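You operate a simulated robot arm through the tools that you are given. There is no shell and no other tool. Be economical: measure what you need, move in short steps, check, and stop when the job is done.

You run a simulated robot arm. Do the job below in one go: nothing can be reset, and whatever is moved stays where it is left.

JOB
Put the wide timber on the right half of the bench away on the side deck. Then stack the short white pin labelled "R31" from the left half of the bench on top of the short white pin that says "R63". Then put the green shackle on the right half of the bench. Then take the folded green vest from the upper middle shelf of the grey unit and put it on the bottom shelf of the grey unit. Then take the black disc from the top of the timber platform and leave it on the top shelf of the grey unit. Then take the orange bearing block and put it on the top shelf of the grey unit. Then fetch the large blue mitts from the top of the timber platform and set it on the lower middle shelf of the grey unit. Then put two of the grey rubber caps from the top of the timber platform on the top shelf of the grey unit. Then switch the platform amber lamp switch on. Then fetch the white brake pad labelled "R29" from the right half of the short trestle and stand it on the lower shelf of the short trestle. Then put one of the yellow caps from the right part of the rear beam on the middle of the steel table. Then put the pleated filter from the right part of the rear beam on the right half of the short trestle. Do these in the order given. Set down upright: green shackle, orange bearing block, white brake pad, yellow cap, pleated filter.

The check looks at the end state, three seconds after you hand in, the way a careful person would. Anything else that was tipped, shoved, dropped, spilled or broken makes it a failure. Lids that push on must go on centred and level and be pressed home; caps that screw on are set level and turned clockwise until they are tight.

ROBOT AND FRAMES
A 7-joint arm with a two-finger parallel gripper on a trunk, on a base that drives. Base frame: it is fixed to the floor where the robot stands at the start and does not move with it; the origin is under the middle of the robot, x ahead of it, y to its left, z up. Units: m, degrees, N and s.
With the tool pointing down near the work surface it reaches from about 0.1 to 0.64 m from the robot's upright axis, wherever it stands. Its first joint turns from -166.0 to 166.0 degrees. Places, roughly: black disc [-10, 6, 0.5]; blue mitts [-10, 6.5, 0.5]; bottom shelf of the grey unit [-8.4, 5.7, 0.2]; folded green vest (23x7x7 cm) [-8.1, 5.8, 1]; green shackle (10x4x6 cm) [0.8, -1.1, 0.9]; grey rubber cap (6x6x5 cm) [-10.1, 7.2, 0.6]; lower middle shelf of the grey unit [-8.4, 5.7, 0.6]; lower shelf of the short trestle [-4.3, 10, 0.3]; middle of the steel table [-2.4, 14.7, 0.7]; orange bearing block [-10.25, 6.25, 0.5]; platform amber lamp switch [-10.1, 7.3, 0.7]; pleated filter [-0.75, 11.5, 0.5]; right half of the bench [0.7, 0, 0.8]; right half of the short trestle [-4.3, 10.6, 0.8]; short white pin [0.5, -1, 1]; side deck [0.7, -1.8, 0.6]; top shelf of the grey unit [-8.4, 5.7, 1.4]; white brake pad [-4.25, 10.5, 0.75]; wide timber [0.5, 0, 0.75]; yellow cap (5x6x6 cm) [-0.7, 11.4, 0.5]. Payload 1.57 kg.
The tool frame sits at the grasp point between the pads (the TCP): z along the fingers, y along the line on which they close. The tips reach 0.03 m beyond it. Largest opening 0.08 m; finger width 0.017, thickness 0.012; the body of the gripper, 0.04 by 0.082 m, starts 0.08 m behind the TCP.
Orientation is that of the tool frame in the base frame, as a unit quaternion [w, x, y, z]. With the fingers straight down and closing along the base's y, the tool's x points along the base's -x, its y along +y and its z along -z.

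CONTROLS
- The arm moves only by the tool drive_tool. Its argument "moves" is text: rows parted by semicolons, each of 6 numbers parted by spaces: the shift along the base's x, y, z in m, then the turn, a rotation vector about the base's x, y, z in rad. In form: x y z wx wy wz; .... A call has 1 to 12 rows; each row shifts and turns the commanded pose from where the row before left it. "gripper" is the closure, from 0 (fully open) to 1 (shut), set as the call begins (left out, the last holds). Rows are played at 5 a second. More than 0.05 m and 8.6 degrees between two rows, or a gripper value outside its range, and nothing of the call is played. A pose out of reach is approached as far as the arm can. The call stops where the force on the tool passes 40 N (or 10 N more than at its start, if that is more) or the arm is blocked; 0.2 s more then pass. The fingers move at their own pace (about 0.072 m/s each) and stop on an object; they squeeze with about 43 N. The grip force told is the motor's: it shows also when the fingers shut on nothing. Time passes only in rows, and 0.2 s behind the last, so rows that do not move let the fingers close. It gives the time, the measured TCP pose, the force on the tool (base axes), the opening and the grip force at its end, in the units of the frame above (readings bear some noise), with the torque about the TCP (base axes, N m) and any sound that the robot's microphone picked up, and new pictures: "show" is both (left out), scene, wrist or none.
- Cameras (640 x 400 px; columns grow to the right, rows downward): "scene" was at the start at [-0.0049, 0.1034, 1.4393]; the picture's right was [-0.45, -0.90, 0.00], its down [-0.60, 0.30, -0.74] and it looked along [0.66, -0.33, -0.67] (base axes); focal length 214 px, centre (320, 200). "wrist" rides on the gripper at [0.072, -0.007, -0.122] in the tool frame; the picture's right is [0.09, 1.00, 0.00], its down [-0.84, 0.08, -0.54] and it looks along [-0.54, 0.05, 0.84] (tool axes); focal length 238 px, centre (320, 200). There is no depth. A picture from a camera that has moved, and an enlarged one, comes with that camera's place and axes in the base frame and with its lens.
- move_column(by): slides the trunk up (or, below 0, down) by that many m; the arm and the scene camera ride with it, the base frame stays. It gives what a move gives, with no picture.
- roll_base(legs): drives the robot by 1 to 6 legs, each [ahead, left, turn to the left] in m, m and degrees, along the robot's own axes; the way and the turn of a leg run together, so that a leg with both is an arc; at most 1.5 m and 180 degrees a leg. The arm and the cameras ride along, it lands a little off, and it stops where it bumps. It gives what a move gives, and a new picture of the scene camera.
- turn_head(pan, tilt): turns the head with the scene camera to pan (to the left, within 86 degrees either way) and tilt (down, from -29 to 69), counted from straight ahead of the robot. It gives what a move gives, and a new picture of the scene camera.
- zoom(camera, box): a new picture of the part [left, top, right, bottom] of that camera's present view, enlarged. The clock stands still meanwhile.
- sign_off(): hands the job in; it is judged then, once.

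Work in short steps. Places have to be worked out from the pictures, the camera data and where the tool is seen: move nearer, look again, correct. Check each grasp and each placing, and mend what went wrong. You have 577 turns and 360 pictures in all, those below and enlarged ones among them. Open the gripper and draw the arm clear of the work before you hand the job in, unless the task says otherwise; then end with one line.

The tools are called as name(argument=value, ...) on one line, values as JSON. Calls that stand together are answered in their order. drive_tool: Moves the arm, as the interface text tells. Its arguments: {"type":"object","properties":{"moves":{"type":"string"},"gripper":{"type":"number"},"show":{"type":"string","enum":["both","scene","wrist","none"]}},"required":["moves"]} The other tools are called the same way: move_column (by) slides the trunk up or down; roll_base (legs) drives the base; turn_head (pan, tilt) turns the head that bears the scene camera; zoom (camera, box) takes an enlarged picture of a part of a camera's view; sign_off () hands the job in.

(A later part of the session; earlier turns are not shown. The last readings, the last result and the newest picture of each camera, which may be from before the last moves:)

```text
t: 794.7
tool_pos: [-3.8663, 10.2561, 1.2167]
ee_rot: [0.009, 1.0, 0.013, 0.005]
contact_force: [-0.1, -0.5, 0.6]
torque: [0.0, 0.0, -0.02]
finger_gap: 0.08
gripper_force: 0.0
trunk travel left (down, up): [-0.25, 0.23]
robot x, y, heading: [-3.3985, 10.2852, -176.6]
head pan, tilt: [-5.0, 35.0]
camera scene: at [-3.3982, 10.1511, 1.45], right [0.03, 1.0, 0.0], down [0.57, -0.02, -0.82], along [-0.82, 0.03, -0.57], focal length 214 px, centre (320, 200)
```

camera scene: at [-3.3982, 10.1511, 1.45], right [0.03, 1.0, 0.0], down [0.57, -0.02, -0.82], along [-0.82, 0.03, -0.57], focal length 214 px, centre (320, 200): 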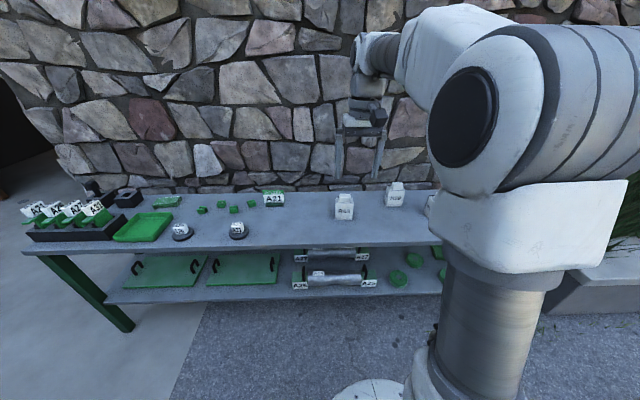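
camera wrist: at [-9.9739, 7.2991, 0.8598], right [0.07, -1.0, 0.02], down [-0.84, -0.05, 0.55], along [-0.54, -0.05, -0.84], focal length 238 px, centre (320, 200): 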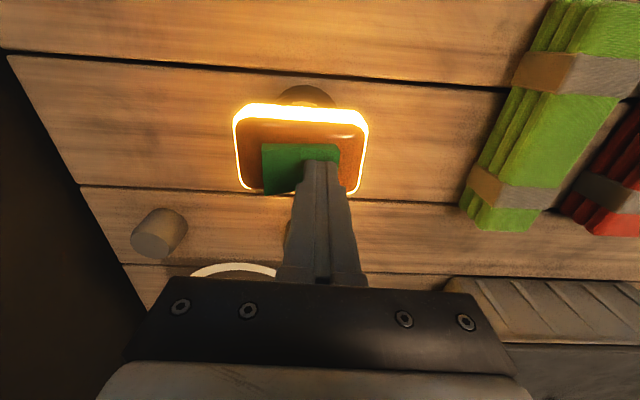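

zoom(camera="scene", box=[280, 170, 460, 300])

turn_head(pan=-50, tilt=35)

```text
3.08 times, centred on (370, 235) of scene
camera zoom: at [-3.3982, 10.1511, 1.45], right [0.03, 1.0, 0.0], down [0.57, -0.02, -0.82], along [-0.82, 0.03, -0.57], focal length 660 px, centre (166, 92)
```

zoom: 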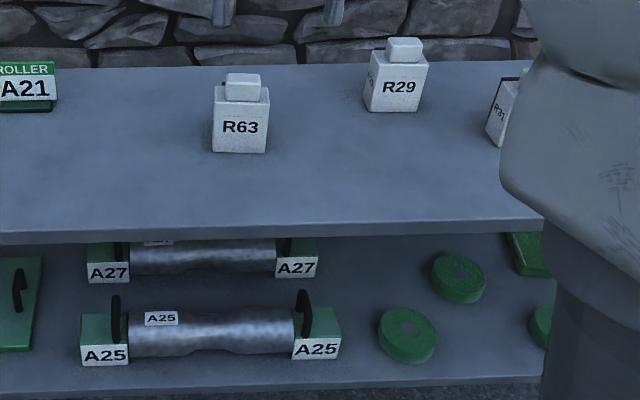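

```text
t: 795.8
tool_pos: [-3.866, 10.2562, 1.2162]
ee_rot: [0.009, 1.0, 0.012, 0.006]
contact_force: [-0.8, -0.3, 0.2]
torque: [-0.01, -0.02, 0.02]
finger_gap: 0.0801
gripper_force: 0.0
trunk travel left (down, up): [-0.25, 0.23]
robot x, y, heading: [-3.4006, 10.2837, -177.2]
head pan, tilt: [-50.0, 35.0]
camera scene: at [-3.3703, 10.2125, 1.45], right [0.73, 0.68, 0.0], down [0.39, -0.42, -0.82], along [-0.56, 0.6, -0.57], focal length 214 px, centre (320, 200)
```

scene: 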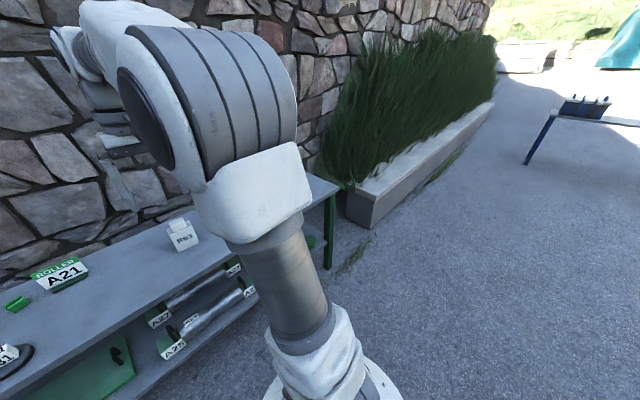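

R29 (a block with a knob) stands at ≈(-4.34,10.595). On the lower shelf there is a free spot near (-4.15,10.80). I pitch the tool 47° forward again.

drive_tool(moves="0 0 0 0 0.138 0;0 0 0 0 0.138 0;0 0 0 0 0.138 0;0 0 0 0 0.138 0;0 0 0 0 0.138 0;0 0 0 0 0.138 -0.02;0 0 0 0 0 0", show="none")

roll_base(legs=[[0, -0.3, -3], [0.2, 0, 0]])

turn_head(pan=0, tilt=45)

```text
t: 797.4
tool_pos: [-3.8678, 10.2527, 1.2081]
ee_rot: [0.002, 0.921, 0.009, -0.388]
contact_force: [-0.2, -0.3, -0.6]
torque: [-0.04, -0.02, -0.02]
finger_gap: 0.0801
gripper_force: 0.0
trunk travel left (down, up): [-0.25, 0.23]
robot x, y, heading: [-3.3942, 10.2796, -177.0]
head pan, tilt: [-50.0, 35.0]
```

```text
t: 801.8
tool_pos: [-4.0731, 10.5859, 1.213]
ee_rot: [-0.01, 0.919, -0.02, -0.394]
contact_force: [-0.6, 0.1, 0.3]
torque: [-0.01, 0.0, 0.0]
finger_gap: 0.0801
gripper_force: 0.0
trunk travel left (down, up): [-0.25, 0.23]
robot x, y, heading: [-3.6012, 10.5833, 180.0]
head pan, tilt: [-50.0, 35.0]
camera scene: at [-3.5746, 10.5207, 1.4538], right [0.82, 0.57, 0.0], down [0.3, -0.44, -0.84], along [-0.48, 0.69, -0.54], focal length 214 px, centre (320, 200)
```

scene: 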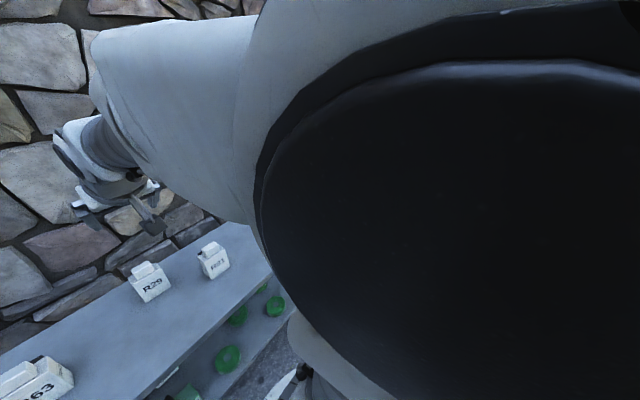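

```text
t: 803.0
tool_pos: [-4.0761, 10.5857, 1.2095]
ee_rot: [-0.01, 0.921, -0.02, -0.389]
contact_force: [-0.2, 0.0, -0.1]
torque: [0.0, -0.03, -0.02]
finger_gap: 0.0801
gripper_force: 0.1
trunk travel left (down, up): [-0.25, 0.23]
robot x, y, heading: [-3.6032, 10.5872, 179.8]
head pan, tilt: [0.0, 45.0]
camera scene: at [-3.5784, 10.518, 1.4538], right [0.79, 0.61, 0.0], down [0.33, -0.43, -0.84], along [-0.51, 0.67, -0.54], focal length 214 px, centre (320, 200)
```

scene: 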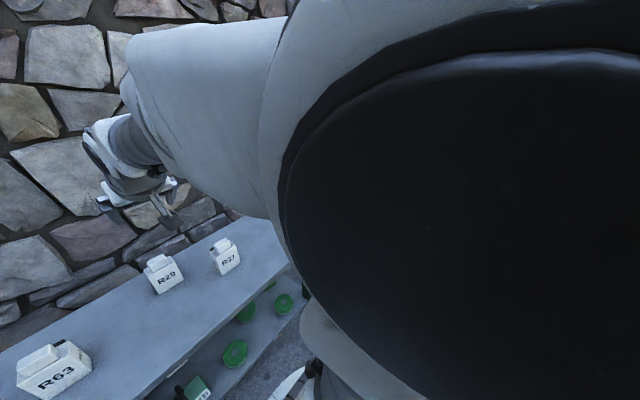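

drive_tool(moves="-0.021 0 -0.04 0 0 0;-0.021 0 -0.04 0 0 0;-0.021 0 -0.04 0 0 0;-0.021 0 -0.04 0 0 0;-0.021 0 -0.04 0 0 0;-0.021 0 -0.04 0 0 0;-0.018 0 -0.04 0 0 0;0 0 0 0 0 0")

```text
t: 804.8
tool_pos: [-4.2185, 10.5862, 0.9294]
ee_rot: [-0.01, 0.919, -0.019, -0.394]
contact_force: [0.7, -0.3, -0.3]
torque: [0.0, 0.03, 0.0]
finger_gap: 0.0801
gripper_force: 0.1
trunk travel left (down, up): [-0.25, 0.23]
robot x, y, heading: [-3.6045, 10.5898, 179.8]
head pan, tilt: [0.0, 45.0]
camera scene: at [-3.6054, 10.4474, 1.4351], right [0.0, 1.0, 0.0], down [0.71, 0.0, -0.71], along [-0.71, 0.0, -0.71], focal length 214 px, centre (320, 200)
camera wrist: at [-4.0803, 10.5872, 0.9636], right [0.02, -1.0, -0.07], down [-0.19, -0.07, 0.98], along [-0.98, -0.01, -0.19], focal length 238 px, centre (320, 200)
```

scene: 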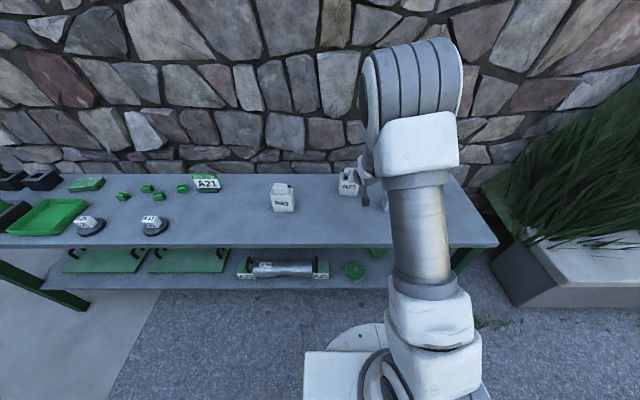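
wrist: 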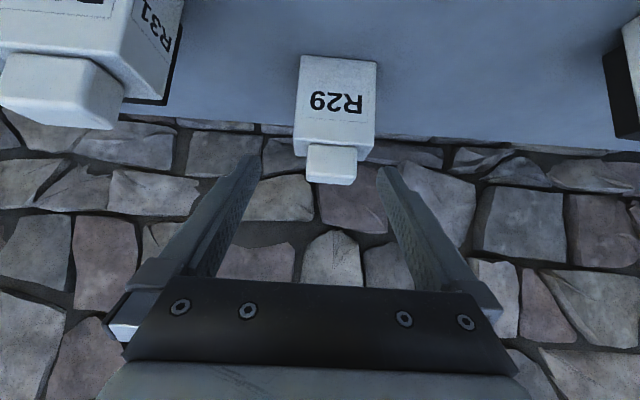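

drive_tool(moves="0.01 0 -0.035 0 0 0;0.01 0 -0.035 0 0 0;0 0 0 0 0 0", show="wrist")

```text
t: 805.6
tool_pos: [-4.1995, 10.5879, 0.8629]
ee_rot: [-0.01, 0.919, -0.02, -0.393]
contact_force: [0.0, 0.2, 0.7]
torque: [0.0, 0.0, 0.0]
finger_gap: 0.0798
gripper_force: 0.1
trunk travel left (down, up): [-0.25, 0.23]
robot x, y, heading: [-3.6056, 10.5865, 180.0]
head pan, tilt: [0.0, 45.0]
camera wrist: at [-4.0604, 10.5872, 0.8957], right [0.02, -1.0, -0.07], down [-0.19, -0.07, 0.98], along [-0.98, -0.01, -0.19], focal length 238 px, centre (320, 200)
```

wrist: 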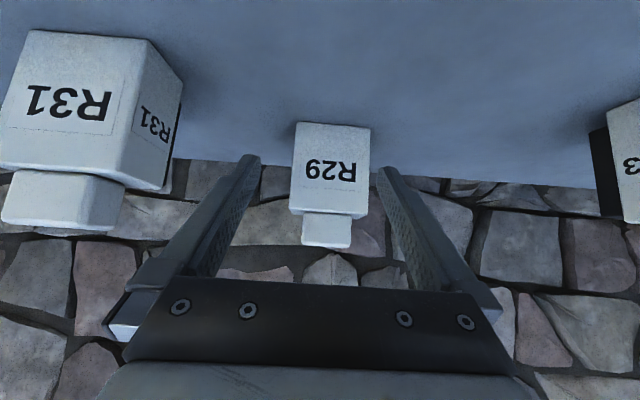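

The pad body is ≈8 cm wide and 10 cm tall (0.762–0.862) with a 5 cm knob on top (to ≈0.898), so I'll grip the knob. I move the base 6 cm closer with the tool raised.

drive_tool(moves="0.02 0 0.04 0 0 0;0.01 0 0.045 0 0 0;0 0 0 0 0 0", show="none")

roll_base(legs=[[0.07, 0, 0]])

drive_tool(moves="0 0 0 0 0 0", show="wrist")

```text
t: 806.4
tool_pos: [-4.168, 10.5878, 0.9514]
ee_rot: [-0.01, 0.919, -0.019, -0.393]
contact_force: [0.4, -0.3, -1.1]
torque: [0.05, -0.01, -0.01]
finger_gap: 0.0802
gripper_force: 0.0
trunk travel left (down, up): [-0.25, 0.23]
robot x, y, heading: [-3.6019, 10.5854, 179.9]
head pan, tilt: [0.0, 45.0]
```

```text
t: 807.5
tool_pos: [-4.2394, 10.5882, 0.951]
ee_rot: [-0.009, 0.919, -0.019, -0.393]
contact_force: [-0.3, 0.1, 0.3]
torque: [-0.01, -0.02, 0.0]
finger_gap: 0.08
gripper_force: 0.0
trunk travel left (down, up): [-0.25, 0.23]
robot x, y, heading: [-3.6741, 10.5849, 180.0]
head pan, tilt: [0.0, 45.0]
camera scene: at [-3.6763, 10.4476, 1.4351], right [0.0, 1.0, 0.0], down [0.71, 0.0, -0.71], along [-0.71, 0.0, -0.71], focal length 214 px, centre (320, 200)
```

scene: 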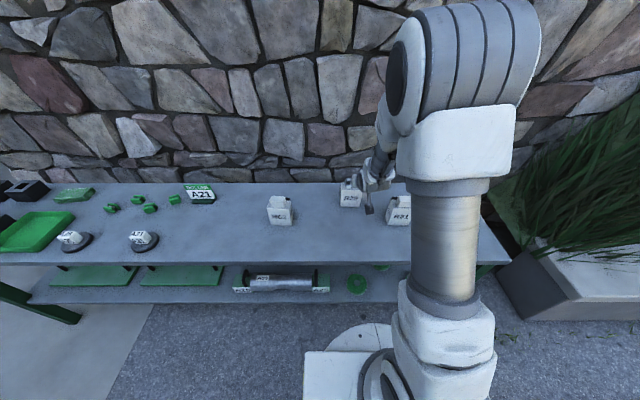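

```text
t: 807.9
tool_pos: [-4.2398, 10.5864, 0.9516]
ee_rot: [-0.011, 0.919, -0.02, -0.393]
contact_force: [-0.8, -0.2, 0.6]
torque: [-0.02, -0.03, 0.01]
finger_gap: 0.08
gripper_force: 0.1
trunk travel left (down, up): [-0.25, 0.23]
robot x, y, heading: [-3.6737, 10.589, 180.0]
head pan, tilt: [0.0, 45.0]
camera wrist: at [-4.1012, 10.5872, 0.9831], right [0.02, -1.0, -0.07], down [-0.19, -0.07, 0.98], along [-0.98, -0.01, -0.19], focal length 238 px, centre (320, 200)
```

wrist: 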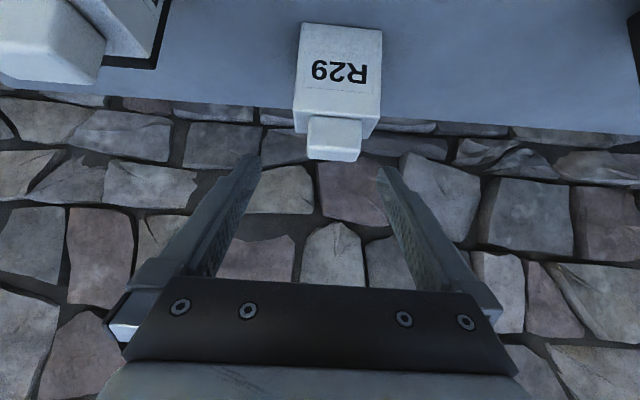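

drive_tool(moves="-0.02 -0.005 -0.01 0 0 0;-0.019 -0.005 -0.011 0 0 0;-0.016 0 -0.015 0 0 0;0 0 0 0 0 0", show="wrist")

```text
t: 808.9
tool_pos: [-4.2933, 10.579, 0.9138]
ee_rot: [-0.011, 0.919, -0.021, -0.393]
contact_force: [0.5, 0.3, 1.7]
torque: [-0.04, -0.01, 0.0]
finger_gap: 0.08
gripper_force: 0.0
trunk travel left (down, up): [-0.25, 0.23]
robot x, y, heading: [-3.6708, 10.5873, 179.7]
head pan, tilt: [0.0, 45.0]
camera wrist: at [-4.155, 10.5786, 0.947], right [0.02, -1.0, -0.07], down [-0.19, -0.07, 0.98], along [-0.98, -0.01, -0.19], focal length 238 px, centre (320, 200)
```

wrist: 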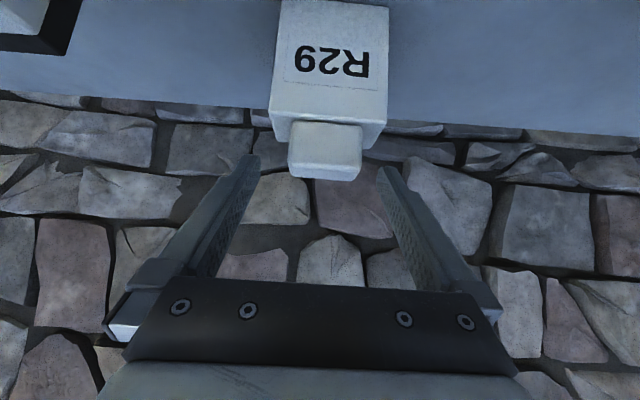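

drive_tool(moves="-0.014 -0.002 -0.013 0 0 0;-0.013 0 -0.01 0 0 0;0 0 0 0 0 0", show="wrist")

```text
t: 809.7
tool_pos: [-4.3219, 10.5747, 0.8921]
ee_rot: [-0.01, 0.919, -0.019, -0.393]
contact_force: [-0.3, -0.1, 0.2]
torque: [-0.03, -0.04, 0.0]
finger_gap: 0.0797
gripper_force: 0.0
trunk travel left (down, up): [-0.25, 0.23]
robot x, y, heading: [-3.6753, 10.5879, 179.5]
head pan, tilt: [0.0, 45.0]
camera wrist: at [-4.1835, 10.5752, 0.9241], right [0.02, -1.0, -0.07], down [-0.19, -0.07, 0.98], along [-0.98, -0.01, -0.19], focal length 238 px, centre (320, 200)
```

wrist: 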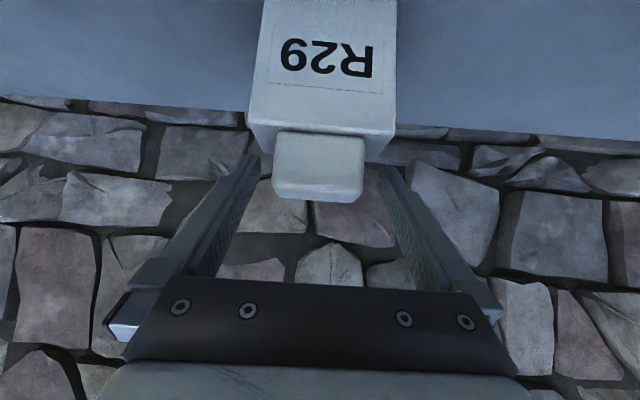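

drive_tool(moves="0 0 0.002 0 0 0;0 0 0 0 0 0;0 0 0 0 0 0;0 0 0 0 0 0", gripper=1, show="none")

drive_tool(moves="0 0 0.015 0 0 0;0 0 0.025 0 0 0;0.02 0 0.035 0 0 0;0.03 0 0.03 0 0 0;0 0 0 0 0 0", show="wrist")

```text
t: 810.7
tool_pos: [-4.3194, 10.5748, 0.8944]
ee_rot: [-0.01, 0.92, -0.019, -0.392]
contact_force: [-0.3, 3.1, 0.1]
torque: [0.09, 0.1, -0.07]
finger_gap: 0.0519
gripper_force: 42.9
trunk travel left (down, up): [-0.25, 0.23]
robot x, y, heading: [-3.6743, 10.5856, 179.8]
head pan, tilt: [0.0, 45.0]
```

```text
t: 811.9
tool_pos: [-4.2718, 10.5752, 0.999]
ee_rot: [-0.01, 0.919, -0.019, -0.393]
contact_force: [0.1, -0.6, -7.5]
torque: [0.03, -0.12, 0.0]
finger_gap: 0.0517
gripper_force: 42.9
trunk travel left (down, up): [-0.25, 0.23]
robot x, y, heading: [-3.6706, 10.5862, 179.6]
head pan, tilt: [0.0, 45.0]
camera wrist: at [-4.133, 10.576, 1.0319], right [0.02, -1.0, -0.07], down [-0.19, -0.07, 0.98], along [-0.98, -0.01, -0.19], focal length 238 px, centre (320, 200)
```

wrist: 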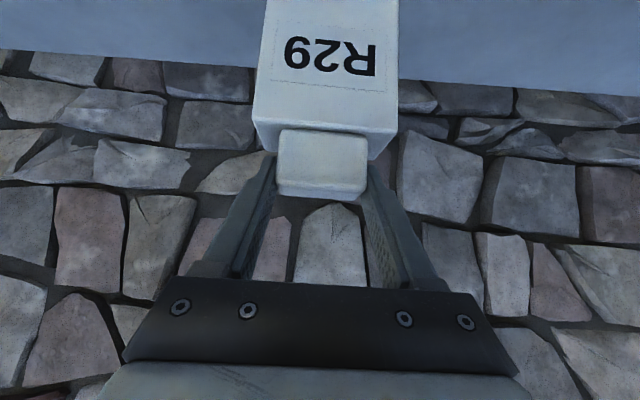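

Pad is held by its knob. I back away from the table.

roll_base(legs=[[-0.4, 0, 0]])

turn_head(pan=-20, tilt=40)

```text
t: 815.0
tool_pos: [-3.8753, 10.5767, 0.9981]
ee_rot: [-0.012, 0.919, -0.022, -0.394]
contact_force: [0.6, 0.4, -8.5]
torque: [0.0, -0.11, 0.02]
finger_gap: 0.0517
gripper_force: 43.3
trunk travel left (down, up): [-0.25, 0.23]
robot x, y, heading: [-3.2784, 10.5846, 179.7]
head pan, tilt: [0.0, 45.0]
camera scene: at [-3.2818, 10.4455, 1.4351], right [0.01, 1.0, 0.0], down [0.71, -0.01, -0.71], along [-0.71, 0.01, -0.71], focal length 214 px, centre (320, 200)
```

scene: 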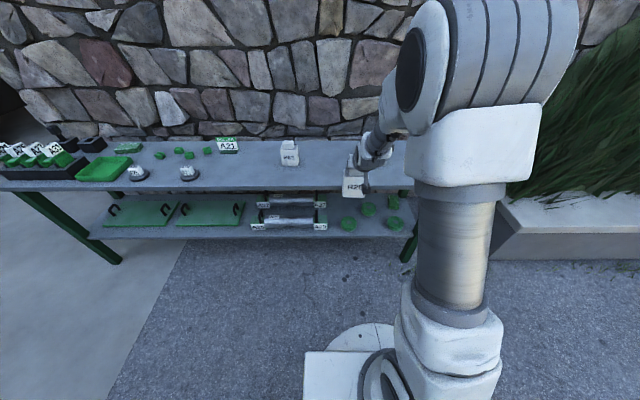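

```text
t: 815.9
tool_pos: [-3.8752, 10.576, 0.9975]
ee_rot: [-0.012, 0.92, -0.022, -0.392]
contact_force: [0.6, -0.2, -7.7]
torque: [0.0, -0.11, -0.01]
finger_gap: 0.0519
gripper_force: 43.0
trunk travel left (down, up): [-0.25, 0.23]
robot x, y, heading: [-3.2788, 10.5861, 179.6]
head pan, tilt: [-20.0, 40.0]
camera scene: at [-3.2801, 10.4745, 1.4424], right [0.35, 0.94, 0.0], down [0.6, -0.22, -0.77], along [-0.72, 0.27, -0.64], focal length 214 px, centre (320, 200)
```

scene: 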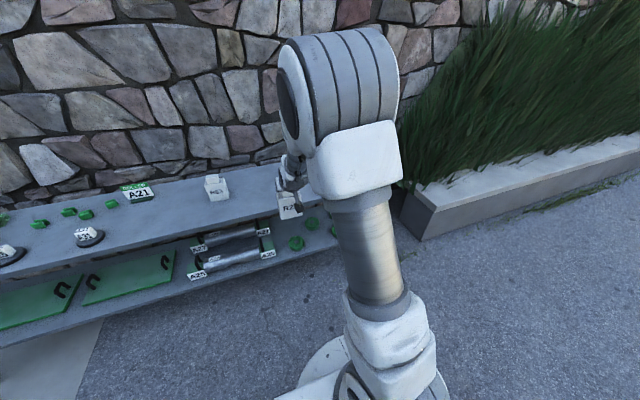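

The free spot on the lower shelf is ≈(-4.13,10.805), between the green rings. I lower the trunk and shift right.

roll_base(legs=[[0, -0.23, 0]])

move_column(by=-0.25)

drive_tool(moves="0 0 -0.045 0 0 0;0 0 -0.045 0 0 0;0 0 -0.045 0 0 0;0 0 -0.045 0 0 0;0 0 -0.04 0 0 0;0 0 0 0 0 0")

```text
t: 818.2
tool_pos: [-3.8747, 10.8045, 0.9998]
ee_rot: [-0.012, 0.919, -0.022, -0.392]
contact_force: [0.9, 0.7, -8.5]
torque: [-0.02, -0.12, -0.03]
finger_gap: 0.0518
gripper_force: 43.5
trunk travel left (down, up): [-0.25, 0.23]
robot x, y, heading: [-3.279, 10.8102, 179.9]
head pan, tilt: [-20.0, 40.0]
camera scene: at [-3.2783, 10.7037, 1.4424], right [0.35, 0.94, 0.0], down [0.6, -0.22, -0.77], along [-0.72, 0.27, -0.64], focal length 214 px, centre (320, 200)
```

scene: 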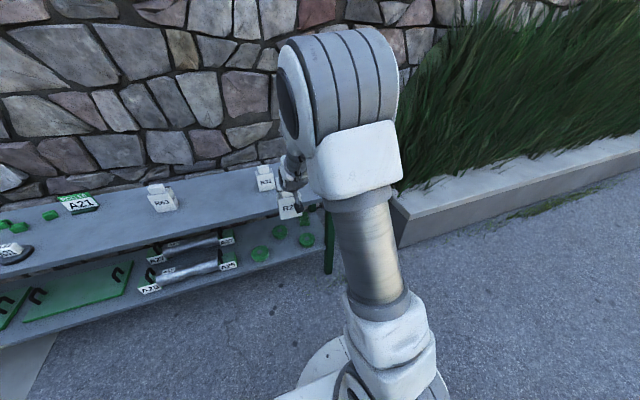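

```text
t: 820.8
tool_pos: [-3.8739, 10.8047, 0.749]
ee_rot: [-0.012, 0.92, -0.021, -0.391]
contact_force: [0.2, 0.2, -7.8]
torque: [-0.06, -0.1, 0.0]
finger_gap: 0.0518
gripper_force: 43.5
trunk travel left (down, up): [0.0, 0.48]
robot x, y, heading: [-3.2772, 10.8129, 179.5]
head pan, tilt: [-20.0, 40.0]
```

```text
t: 822.2
tool_pos: [-3.8744, 10.806, 0.5307]
ee_rot: [-0.011, 0.92, -0.021, -0.392]
contact_force: [-0.6, -0.7, -7.0]
torque: [-0.03, -0.13, 0.0]
finger_gap: 0.0515
gripper_force: 42.1
trunk travel left (down, up): [0.0, 0.48]
robot x, y, heading: [-3.2809, 10.816, 179.6]
head pan, tilt: [-20.0, 40.0]
camera scene: at [-3.2782, 10.7038, 1.1924], right [0.35, 0.94, 0.0], down [0.6, -0.22, -0.77], along [-0.72, 0.27, -0.64], focal length 214 px, centre (320, 200)
camera wrist: at [-3.7356, 10.8054, 0.5625], right [0.02, -1.0, -0.07], down [-0.19, -0.07, 0.98], along [-0.98, 0.0, -0.19], focal length 238 px, centre (320, 200)
```

scene: 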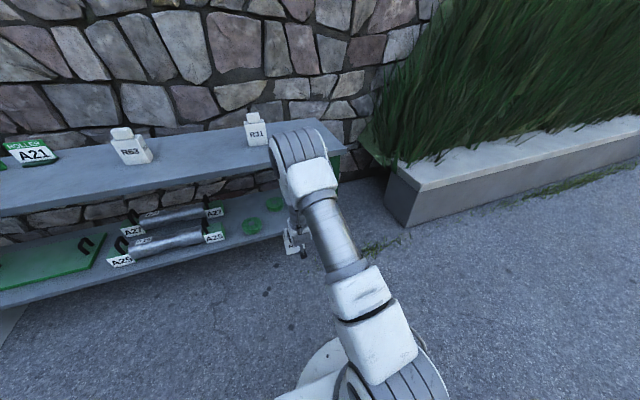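
wrist: 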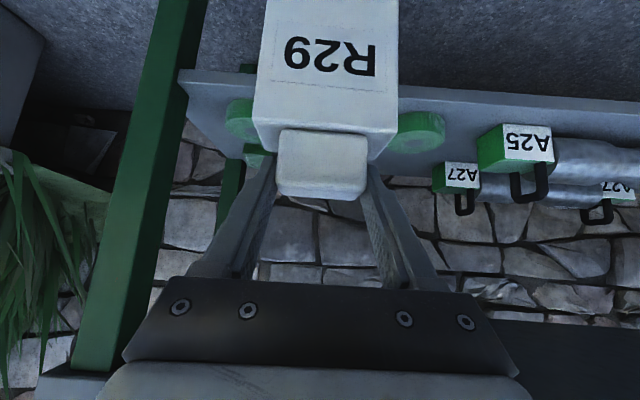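

The rings flank the gap symmetrically around y≈10.79, shelf ≈0.33. I drive forward under the tabletop.

roll_base(legs=[[0.15, 0.015, 0]])

drive_tool(moves="0 0 0 0 0 0", show="wrist")

```text
t: 823.8
tool_pos: [-4.0193, 10.7885, 0.5302]
ee_rot: [-0.011, 0.92, -0.02, -0.392]
contact_force: [0.6, 0.1, -7.6]
torque: [-0.02, -0.11, 0.0]
finger_gap: 0.0518
gripper_force: 42.7
trunk travel left (down, up): [0.0, 0.48]
robot x, y, heading: [-3.426, 10.8009, 180.2]
head pan, tilt: [-20.0, 40.0]
camera scene: at [-3.4237, 10.6895, 1.1924], right [0.34, 0.94, 0.0], down [0.6, -0.22, -0.77], along [-0.72, 0.26, -0.64], focal length 214 px, centre (320, 200)
```

scene: 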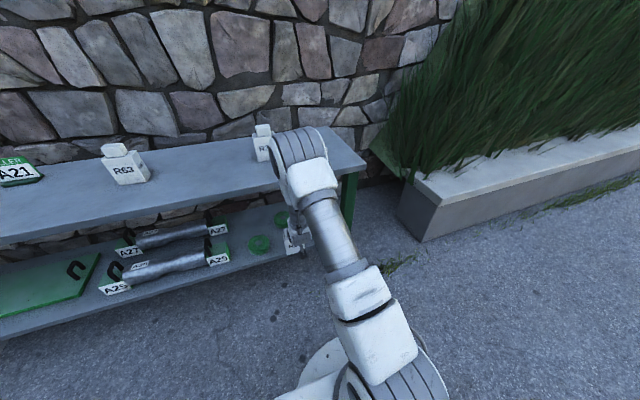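

```text
t: 824.2
tool_pos: [-4.0189, 10.789, 0.5297]
ee_rot: [-0.011, 0.92, -0.019, -0.392]
contact_force: [1.0, 0.5, -8.1]
torque: [0.0, -0.12, 0.04]
finger_gap: 0.0519
gripper_force: 43.1
trunk travel left (down, up): [0.0, 0.48]
robot x, y, heading: [-3.4249, 10.7993, 180.1]
head pan, tilt: [-20.0, 40.0]
camera wrist: at [-3.8807, 10.7893, 0.5623], right [0.02, -1.0, -0.07], down [-0.19, -0.07, 0.98], along [-0.98, -0.01, -0.19], focal length 238 px, centre (320, 200)
```

wrist: 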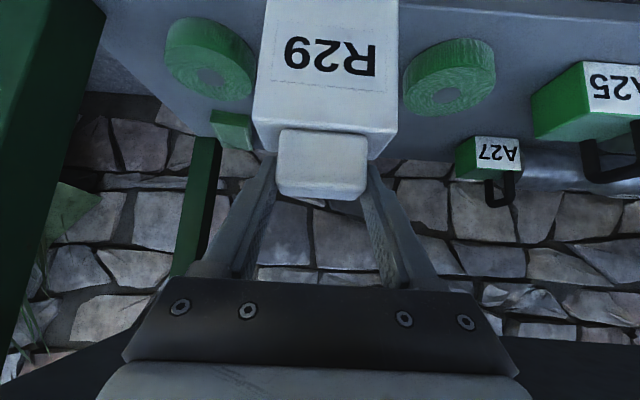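

Gap is 19 cm wide around y 10.785. I move in 11 cm and lower.

drive_tool(moves="-0.035 -0.002 0 0 0 0;-0.035 -0.002 0 0 0 0;-0.035 0 0 0 0 0;0 0 -0.02 0 0 0;0 0 -0.02 0 0 0;0 0 -0.01 0 0 0;0 0 -0.006 0 0 0;0 0 0 0 0 0", show="wrist")

```text
t: 826.0
tool_pos: [-4.126, 10.7845, 0.4743]
ee_rot: [-0.01, 0.92, -0.02, -0.392]
contact_force: [0.9, 0.8, -7.8]
torque: [-0.04, -0.13, -0.01]
finger_gap: 0.0515
gripper_force: 43.3
trunk travel left (down, up): [0.0, 0.48]
robot x, y, heading: [-3.4194, 10.8039, 179.8]
head pan, tilt: [-20.0, 40.0]
camera wrist: at [-3.9867, 10.7857, 0.5065], right [0.02, -1.0, -0.07], down [-0.19, -0.07, 0.98], along [-0.98, -0.01, -0.19], focal length 238 px, centre (320, 200)
```

wrist: 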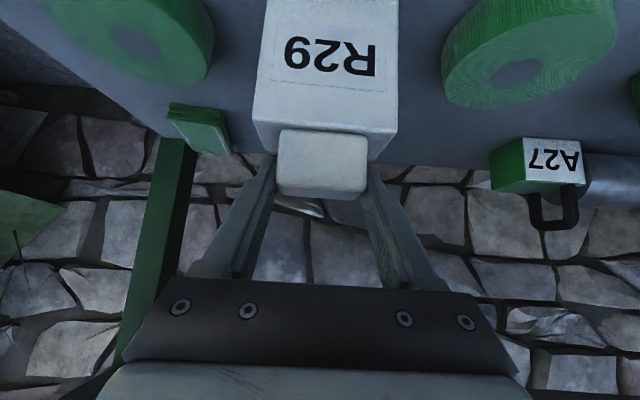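

drive_tool(moves="0 0 -0.004 0 0 0;0 0 -0.004 0 0 0;0 0 -0.004 0 0 0;0 0 -0.004 0 0 0;0 0 -0.004 0 0 0;0 0 0 0 0 0", show="none")

```text
t: 827.4
tool_pos: [-4.1259, 10.7844, 0.4586]
ee_rot: [-0.011, 0.918, -0.019, -0.395]
contact_force: [9.6, -0.1, 22.7]
torque: [-0.33, -0.99, 0.07]
finger_gap: 0.0522
gripper_force: 42.5
trunk travel left (down, up): [0.0, 0.48]
robot x, y, heading: [-3.4228, 10.8004, 179.9]
head pan, tilt: [-20.0, 40.0]
```

drive_tool(moves="0 0 0.003 0 0 0;0 0 0 0 0 0", show="none")

drive_tool(moves="0 0 0 0 0 0;0 0 0 0 0 0;0 0 0 0 0 0", gripper=0, show="wrist")

```text
t: 828.0
tool_pos: [-4.1259, 10.7864, 0.4577]
ee_rot: [-0.011, 0.918, -0.02, -0.395]
contact_force: [-6.2, 2.0, 8.0]
torque: [-0.32, 1.24, -0.35]
finger_gap: 0.052
gripper_force: 43.1
trunk travel left (down, up): [0.0, 0.48]
robot x, y, heading: [-3.4233, 10.8004, 179.8]
head pan, tilt: [-20.0, 40.0]
```

```text
t: 828.8
tool_pos: [-4.1247, 10.784, 0.4567]
ee_rot: [-0.011, 0.92, -0.02, -0.392]
contact_force: [1.1, -0.1, 0.2]
torque: [-0.02, -0.03, 0.01]
finger_gap: 0.0801
gripper_force: 0.0
trunk travel left (down, up): [0.0, 0.48]
robot x, y, heading: [-3.4219, 10.799, 179.9]
head pan, tilt: [-20.0, 40.0]
camera wrist: at [-3.9862, 10.7852, 0.4896], right [0.02, -1.0, -0.07], down [-0.19, -0.07, 0.98], along [-0.98, -0.01, -0.19], focal length 238 px, centre (320, 200)
```

wrist: 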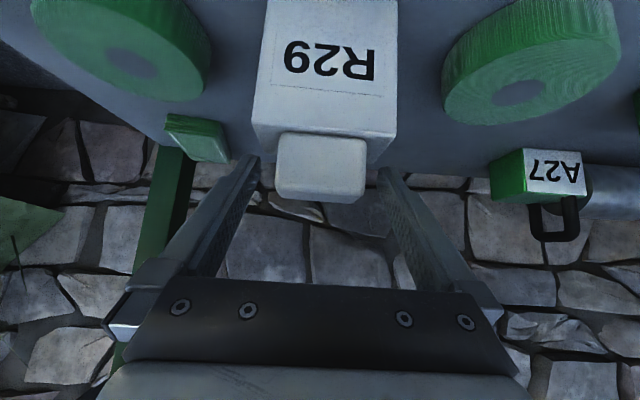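

Standing upright. I withdraw along the finger axis, then back the base off.

drive_tool(moves="0.025 0 0.023 0 0 0;0.03 0 0.028 0 0 0;0.035 0 0 0 0 0;0 0 0 0 0 0", show="none")

roll_base(legs=[[-0.25, 0, 0]])

drive_tool(moves="0 0 0.01 0 0 0;0 0 0 0 0 0", show="wrist")

```text
t: 829.8
tool_pos: [-4.0324, 10.7883, 0.507]
ee_rot: [-0.01, 0.92, -0.019, -0.392]
contact_force: [-0.2, 0.1, 0.1]
torque: [0.04, 0.0, -0.01]
finger_gap: 0.0802
gripper_force: 0.1
trunk travel left (down, up): [0.0, 0.48]
robot x, y, heading: [-3.4222, 10.7989, 179.7]
head pan, tilt: [-20.0, 40.0]
```

```text
t: 832.0
tool_pos: [-3.7897, 10.7863, 0.508]
ee_rot: [-0.01, 0.92, -0.019, -0.392]
contact_force: [0.7, 0.0, -0.1]
torque: [-0.03, 0.01, 0.01]
finger_gap: 0.0799
gripper_force: 0.1
trunk travel left (down, up): [0.0, 0.48]
robot x, y, heading: [-3.1791, 10.7992, 179.7]
head pan, tilt: [-20.0, 40.0]
camera scene: at [-3.1794, 10.6892, 1.1924], right [0.34, 0.94, 0.0], down [0.6, -0.22, -0.77], along [-0.72, 0.26, -0.64], focal length 214 px, centre (320, 200)
```

scene: 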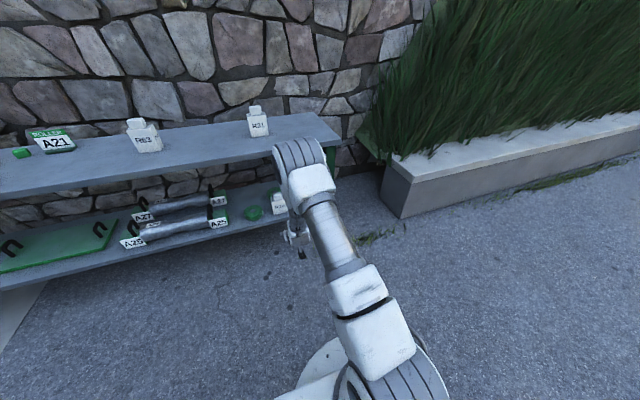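

```text
t: 832.6
tool_pos: [-3.7905, 10.7873, 0.5179]
ee_rot: [-0.011, 0.919, -0.018, -0.393]
contact_force: [0.7, -0.9, -1.5]
torque: [0.02, 0.01, -0.01]
finger_gap: 0.0798
gripper_force: 0.1
trunk travel left (down, up): [0.0, 0.48]
robot x, y, heading: [-3.1782, 10.7981, 180.0]
head pan, tilt: [-20.0, 40.0]
camera wrist: at [-3.6516, 10.7865, 0.55], right [0.02, -1.0, -0.07], down [-0.19, -0.07, 0.98], along [-0.98, -0.01, -0.19], focal length 238 px, centre (320, 200)
```

wrist: 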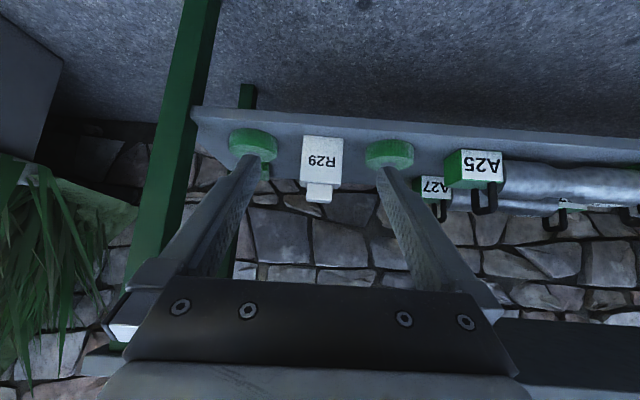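

R29 stands on the lower shelf. I raise the arm for travel and look toward the rear beam.

move_column(by=0.25)

drive_tool(moves="0.01 0 0.045 0 0 0;0.01 0 0.045 0 0 0;0.01 0 0.045 0 0 0;0.01 0 0.045 0 0 0;0.01 0 0.045 0 0 0;0.01 0 0.045 0 0 0;0 0 0.045 0 0 0", show="none")

roll_base(legs=[[0, -0.8, 0], [0, 0, -150]])

turn_head(pan=0, tilt=15)

```text
t: 835.2
tool_pos: [-3.7905, 10.7857, 0.7671]
ee_rot: [-0.01, 0.92, -0.019, -0.392]
contact_force: [-0.5, -0.2, 0.6]
torque: [0.01, 0.0, -0.01]
finger_gap: 0.0798
gripper_force: 0.0
trunk travel left (down, up): [-0.25, 0.23]
robot x, y, heading: [-3.1815, 10.7989, 180.1]
head pan, tilt: [-20.0, 40.0]
```

```text
t: 836.8
tool_pos: [-3.7297, 10.786, 1.0818]
ee_rot: [-0.01, 0.92, -0.018, -0.392]
contact_force: [0.3, 0.3, 1.1]
torque: [-0.01, 0.0, 0.0]
finger_gap: 0.0802
gripper_force: 0.0
trunk travel left (down, up): [-0.25, 0.23]
robot x, y, heading: [-3.1799, 10.7997, 180.0]
head pan, tilt: [-20.0, 40.0]
```

```text
t: 851.4
tool_pos: [-2.7277, 11.9141, 1.0815]
ee_rot: [0.379, -0.243, 0.887, 0.101]
contact_force: [0.4, 0.6, 1.0]
torque: [-0.06, 0.01, -0.01]
finger_gap: 0.0799
gripper_force: 0.1
trunk travel left (down, up): [-0.25, 0.23]
robot x, y, heading: [-3.182, 11.6086, 32.8]
head pan, tilt: [-20.0, 40.0]
camera scene: at [-3.2416, 11.6977, 1.4424], right [0.22, -0.98, 0.0], down [-0.63, -0.14, -0.77], along [0.75, 0.17, -0.64], focal length 214 px, centre (320, 200)
```

scene: 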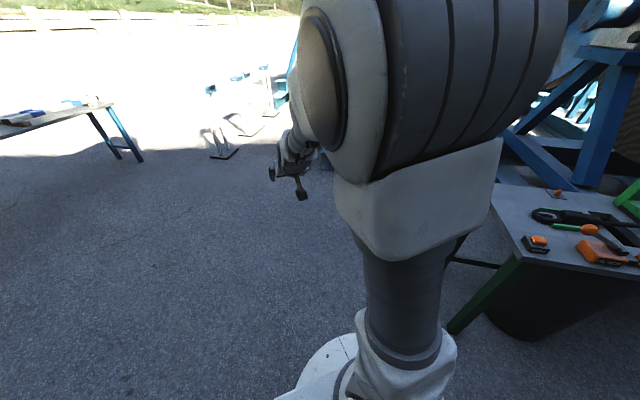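

```text
t: 852.3
tool_pos: [-2.7288, 11.9131, 1.0812]
ee_rot: [0.379, -0.242, 0.887, 0.101]
contact_force: [0.2, 0.8, 0.5]
torque: [0.01, -0.02, -0.01]
finger_gap: 0.0801
gripper_force: 0.1
trunk travel left (down, up): [-0.25, 0.23]
robot x, y, heading: [-3.1817, 11.6012, 32.8]
head pan, tilt: [0.0, 15.0]
camera scene: at [-3.246, 11.7294, 1.4819], right [0.54, -0.84, 0.0], down [-0.22, -0.14, -0.97], along [0.81, 0.52, -0.26], focal length 214 px, centre (320, 200)
```

scene: 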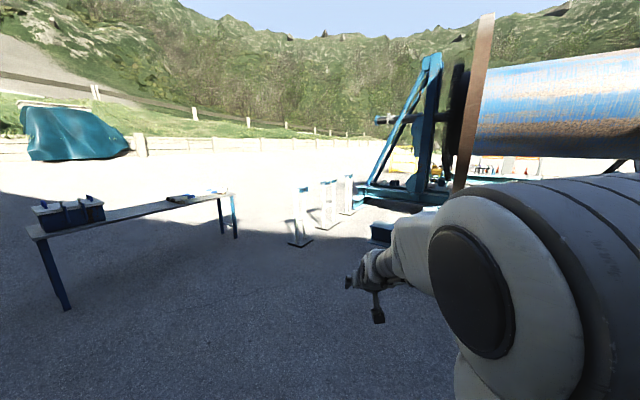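

The blue-legged steel table is at y≈14.6, x -3.1…-1.3. I look further right for the rear beam.

turn_head(pan=-35, tilt=20)

```text
t: 853.3
tool_pos: [-2.727, 11.9134, 1.0817]
ee_rot: [0.379, -0.243, 0.887, 0.101]
contact_force: [-0.4, 0.4, -0.3]
torque: [0.01, -0.05, 0.0]
finger_gap: 0.0802
gripper_force: 0.1
trunk travel left (down, up): [-0.25, 0.23]
robot x, y, heading: [-3.1824, 11.6033, 32.6]
head pan, tilt: [-35.0, 20.0]
camera scene: at [-3.2314, 11.6754, 1.4738], right [-0.04, -1.0, 0.0], down [-0.34, 0.01, -0.94], along [0.94, -0.04, -0.34], focal length 214 px, centre (320, 200)
```

scene: 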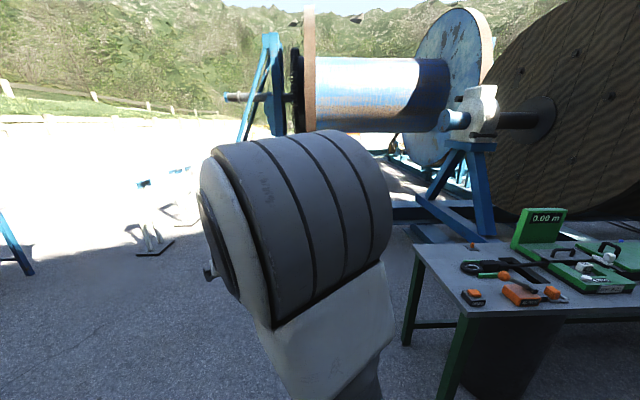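

roll_base(legs=[[0, 0.2, 0], [1.3, 0, 0], [0, 0, -80]])

turn_head(pan=20, tilt=25)

```text
t: 868.4
tool_pos: [-1.8236, 12.0881, 1.0817]
ee_rot: [0.355, 0.389, 0.834, -0.167]
contact_force: [-0.1, 0.3, 0.3]
torque: [0.01, 0.01, -0.02]
finger_gap: 0.0803
gripper_force: 0.0
trunk travel left (down, up): [-0.25, 0.23]
robot x, y, heading: [-2.2076, 12.4878, -47.8]
head pan, tilt: [-35.0, 20.0]
camera scene: at [-2.1425, 12.5456, 1.4738], right [-0.99, -0.13, 0.0], down [-0.04, 0.34, -0.94], along [0.12, -0.93, -0.34], focal length 214 px, centre (320, 200)
```

scene: 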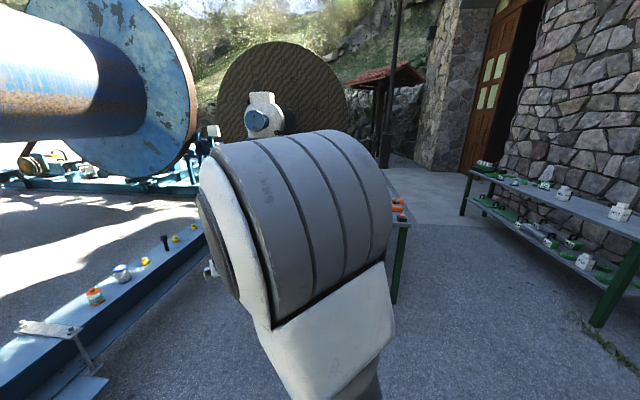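

```text
t: 869.6
tool_pos: [-1.8236, 12.0873, 1.0804]
ee_rot: [0.355, 0.389, 0.834, -0.167]
contact_force: [0.4, -0.3, -1.1]
torque: [-0.01, -0.01, 0.0]
finger_gap: 0.08
gripper_force: 0.2
trunk travel left (down, up): [-0.25, 0.23]
robot x, y, heading: [-2.2057, 12.4829, -47.9]
head pan, tilt: [20.0, 25.0]
camera scene: at [-2.0727, 12.595, 1.4657], right [-0.47, -0.88, 0.0], down [-0.37, 0.2, -0.91], along [0.8, -0.42, -0.42], focal length 214 px, centre (320, 200)
```

scene: 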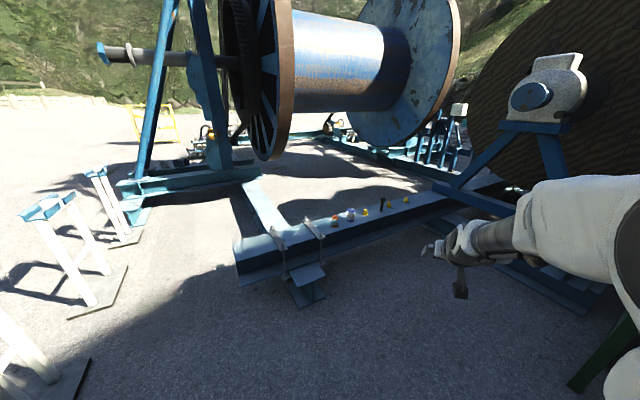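

zoom(camera="scene", box=[220, 180, 440, 300])

```text
2.91 times, centred on (330, 240) of scene
camera zoom: at [-2.0727, 12.595, 1.4657], right [-0.47, -0.88, 0.0], down [-0.37, 0.2, -0.91], along [0.8, -0.42, -0.42], focal length 624 px, centre (291, 84)
```

zoom: 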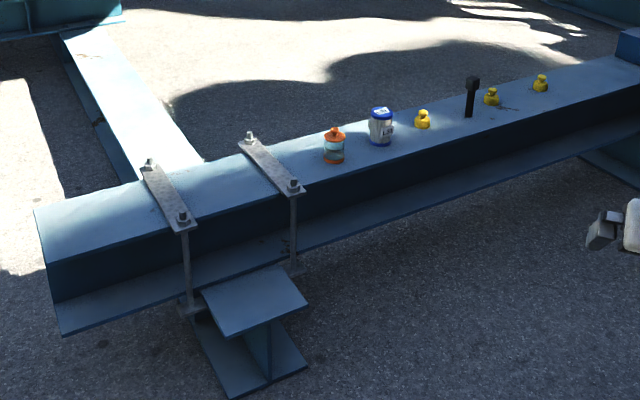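

The beam carries (north to south) an orange/teal item, a white/blue jar, a yellow cap, a bolt, and two more yellow caps. I drive to its west side.

roll_base(legs=[[0, 0, -2.5], [1.2, 0, 0], [0, 0, 50.3]])

turn_head(pan=0, tilt=45)

```text
t: 881.1
tool_pos: [-0.8846, 11.5681, 1.0833]
ee_rot: [0.393, 0.025, 0.919, -0.013]
contact_force: [0.3, 0.1, -0.6]
torque: [0.01, -0.02, 0.0]
finger_gap: 0.0799
gripper_force: 0.0
trunk travel left (down, up): [-0.25, 0.23]
robot x, y, heading: [-1.4332, 11.5607, -0.9]
head pan, tilt: [20.0, 25.0]
camera scene: at [-1.425, 11.7347, 1.4657], right [0.33, -0.94, 0.0], down [-0.4, -0.14, -0.91], along [0.86, 0.3, -0.42], focal length 214 px, centre (320, 200)
```

scene: 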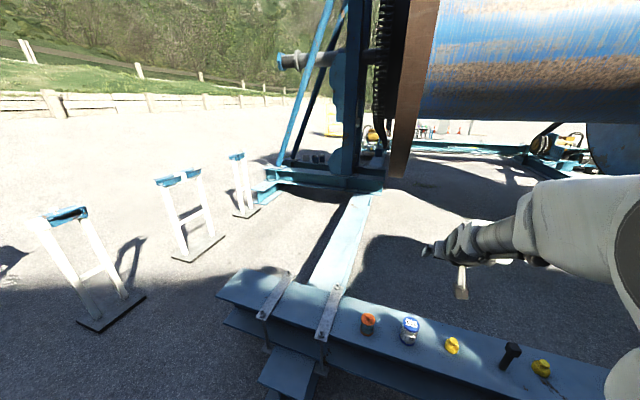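

```text
t: 881.9
tool_pos: [-0.8851, 11.5695, 1.0811]
ee_rot: [0.392, 0.025, 0.919, -0.014]
contact_force: [0.4, 0.4, 0.0]
torque: [0.0, -0.01, 0.03]
finger_gap: 0.0799
gripper_force: 0.0
trunk travel left (down, up): [-0.25, 0.23]
robot x, y, heading: [-1.4343, 11.5658, -0.9]
head pan, tilt: [0.0, 45.0]
camera scene: at [-1.4306, 11.7034, 1.4352], right [-0.01, -1.0, 0.0], down [-0.71, 0.01, -0.71], along [0.71, -0.01, -0.71], focal length 214 px, centre (320, 200)
```

scene: 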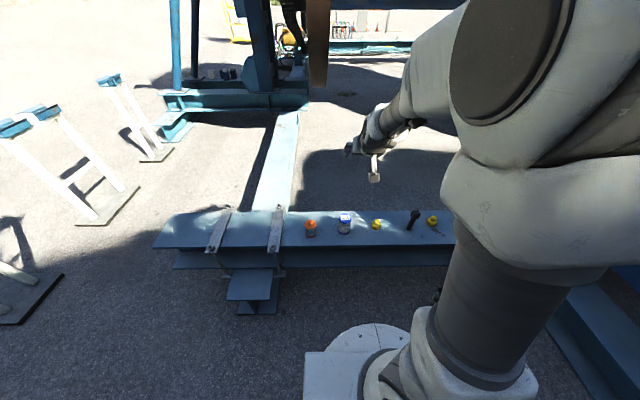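

zoom(camera="scene", box=[280, 190, 460, 260])

```text
3.56 times, centred on (370, 225) of scene
camera zoom: at [-1.4306, 11.7034, 1.4352], right [-0.01, -1.0, 0.0], down [-0.71, 0.01, -0.71], along [0.71, -0.01, -0.71], focal length 763 px, centre (142, 111)
```

zoom: 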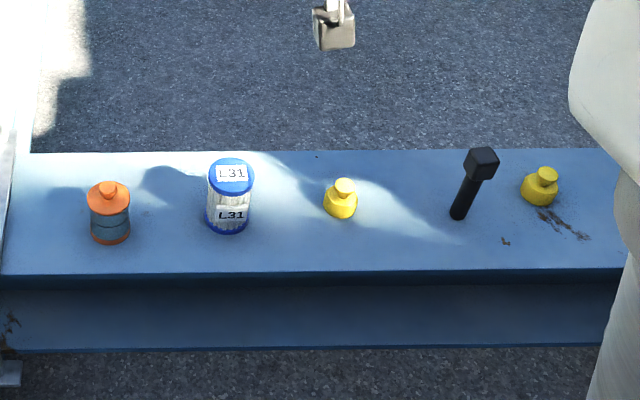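

The white "L31" cylinder with blue ends is the pleated filter; the yellow cap next to it is at ≈(-0.70,11.385), beam top ≈0.48. I lower the trunk and move closer.

move_column(by=-0.2)

roll_base(legs=[[0.09, -0.15, 0.9]])

drive_tool(moves="0.005 -0.02 -0.03 0 0 0;0.005 -0.02 -0.03 0 0 0;0 0 -0.04 0 0 0;0 0 -0.04 0 0 0;0 0 0 0 0 0", show="wrist")

```text
t: 884.1
tool_pos: [-0.8841, 11.5697, 0.8808]
ee_rot: [0.393, 0.025, 0.919, -0.013]
contact_force: [0.3, 0.2, -0.1]
torque: [0.0, -0.03, 0.0]
finger_gap: 0.0802
gripper_force: 0.0
trunk travel left (down, up): [-0.05, 0.43]
robot x, y, heading: [-1.4341, 11.5624, -0.7]
head pan, tilt: [0.0, 45.0]
```

```text
t: 885.9
tool_pos: [-0.7951, 11.4265, 0.8814]
ee_rot: [0.393, 0.018, 0.919, -0.01]
contact_force: [-0.1, 1.4, -0.2]
torque: [0.0, 0.02, 0.0]
finger_gap: 0.0802
gripper_force: 0.0
trunk travel left (down, up): [-0.05, 0.43]
robot x, y, heading: [-1.3468, 11.4135, 0.0]
head pan, tilt: [0.0, 45.0]
camera scene: at [-1.3435, 11.5522, 1.2351], right [0.0, -1.0, 0.0], down [-0.71, 0.0, -0.71], along [0.71, 0.0, -0.71], focal length 214 px, centre (320, 200)
```

scene: 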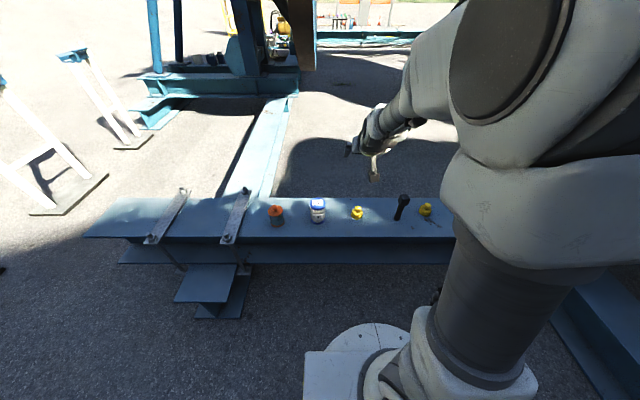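

```text
t: 887.1
tool_pos: [-0.7846, 11.3876, 0.7414]
ee_rot: [0.393, 0.017, 0.919, -0.009]
contact_force: [-0.2, -0.2, 0.0]
torque: [0.01, 0.02, 0.0]
finger_gap: 0.0799
gripper_force: 0.0
trunk travel left (down, up): [-0.05, 0.43]
robot x, y, heading: [-1.3447, 11.4097, 0.1]
head pan, tilt: [0.0, 45.0]
camera wrist: at [-0.9225, 11.3863, 0.7742], right [-0.02, 1.0, -0.07], down [0.19, 0.07, 0.98], along [0.98, 0.01, -0.19], focal length 238 px, centre (320, 200)
```

wrist: 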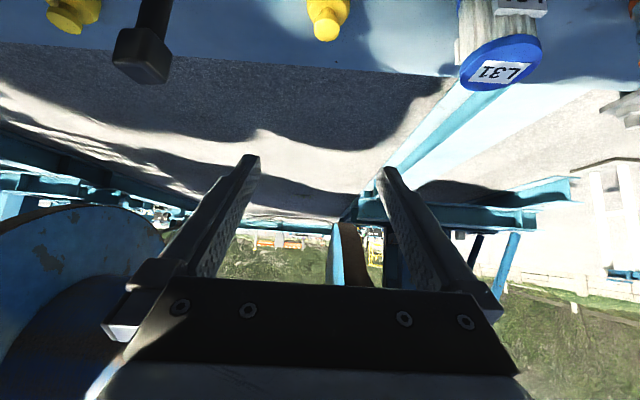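

drive_tool(moves="-0.01 -0.002 -0.037 0 0 0;-0.01 -0.002 -0.037 0 0 0;-0.01 0 -0.037 0 0 0;0 0 0 0 0 0", show="wrist")

```text
t: 888.1
tool_pos: [-0.8151, 11.3823, 0.6304]
ee_rot: [0.392, 0.017, 0.92, -0.009]
contact_force: [0.3, -0.4, 0.1]
torque: [0.01, 0.01, -0.02]
finger_gap: 0.0799
gripper_force: 0.0
trunk travel left (down, up): [-0.05, 0.43]
robot x, y, heading: [-1.3471, 11.4094, 0.1]
head pan, tilt: [0.0, 45.0]
camera wrist: at [-0.953, 11.3814, 0.6632], right [-0.02, 1.0, -0.07], down [0.19, 0.07, 0.98], along [0.98, 0.01, -0.19], focal length 238 px, centre (320, 200)
```

wrist: 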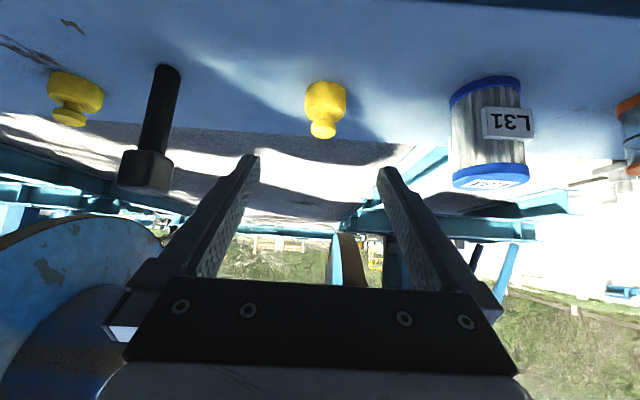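

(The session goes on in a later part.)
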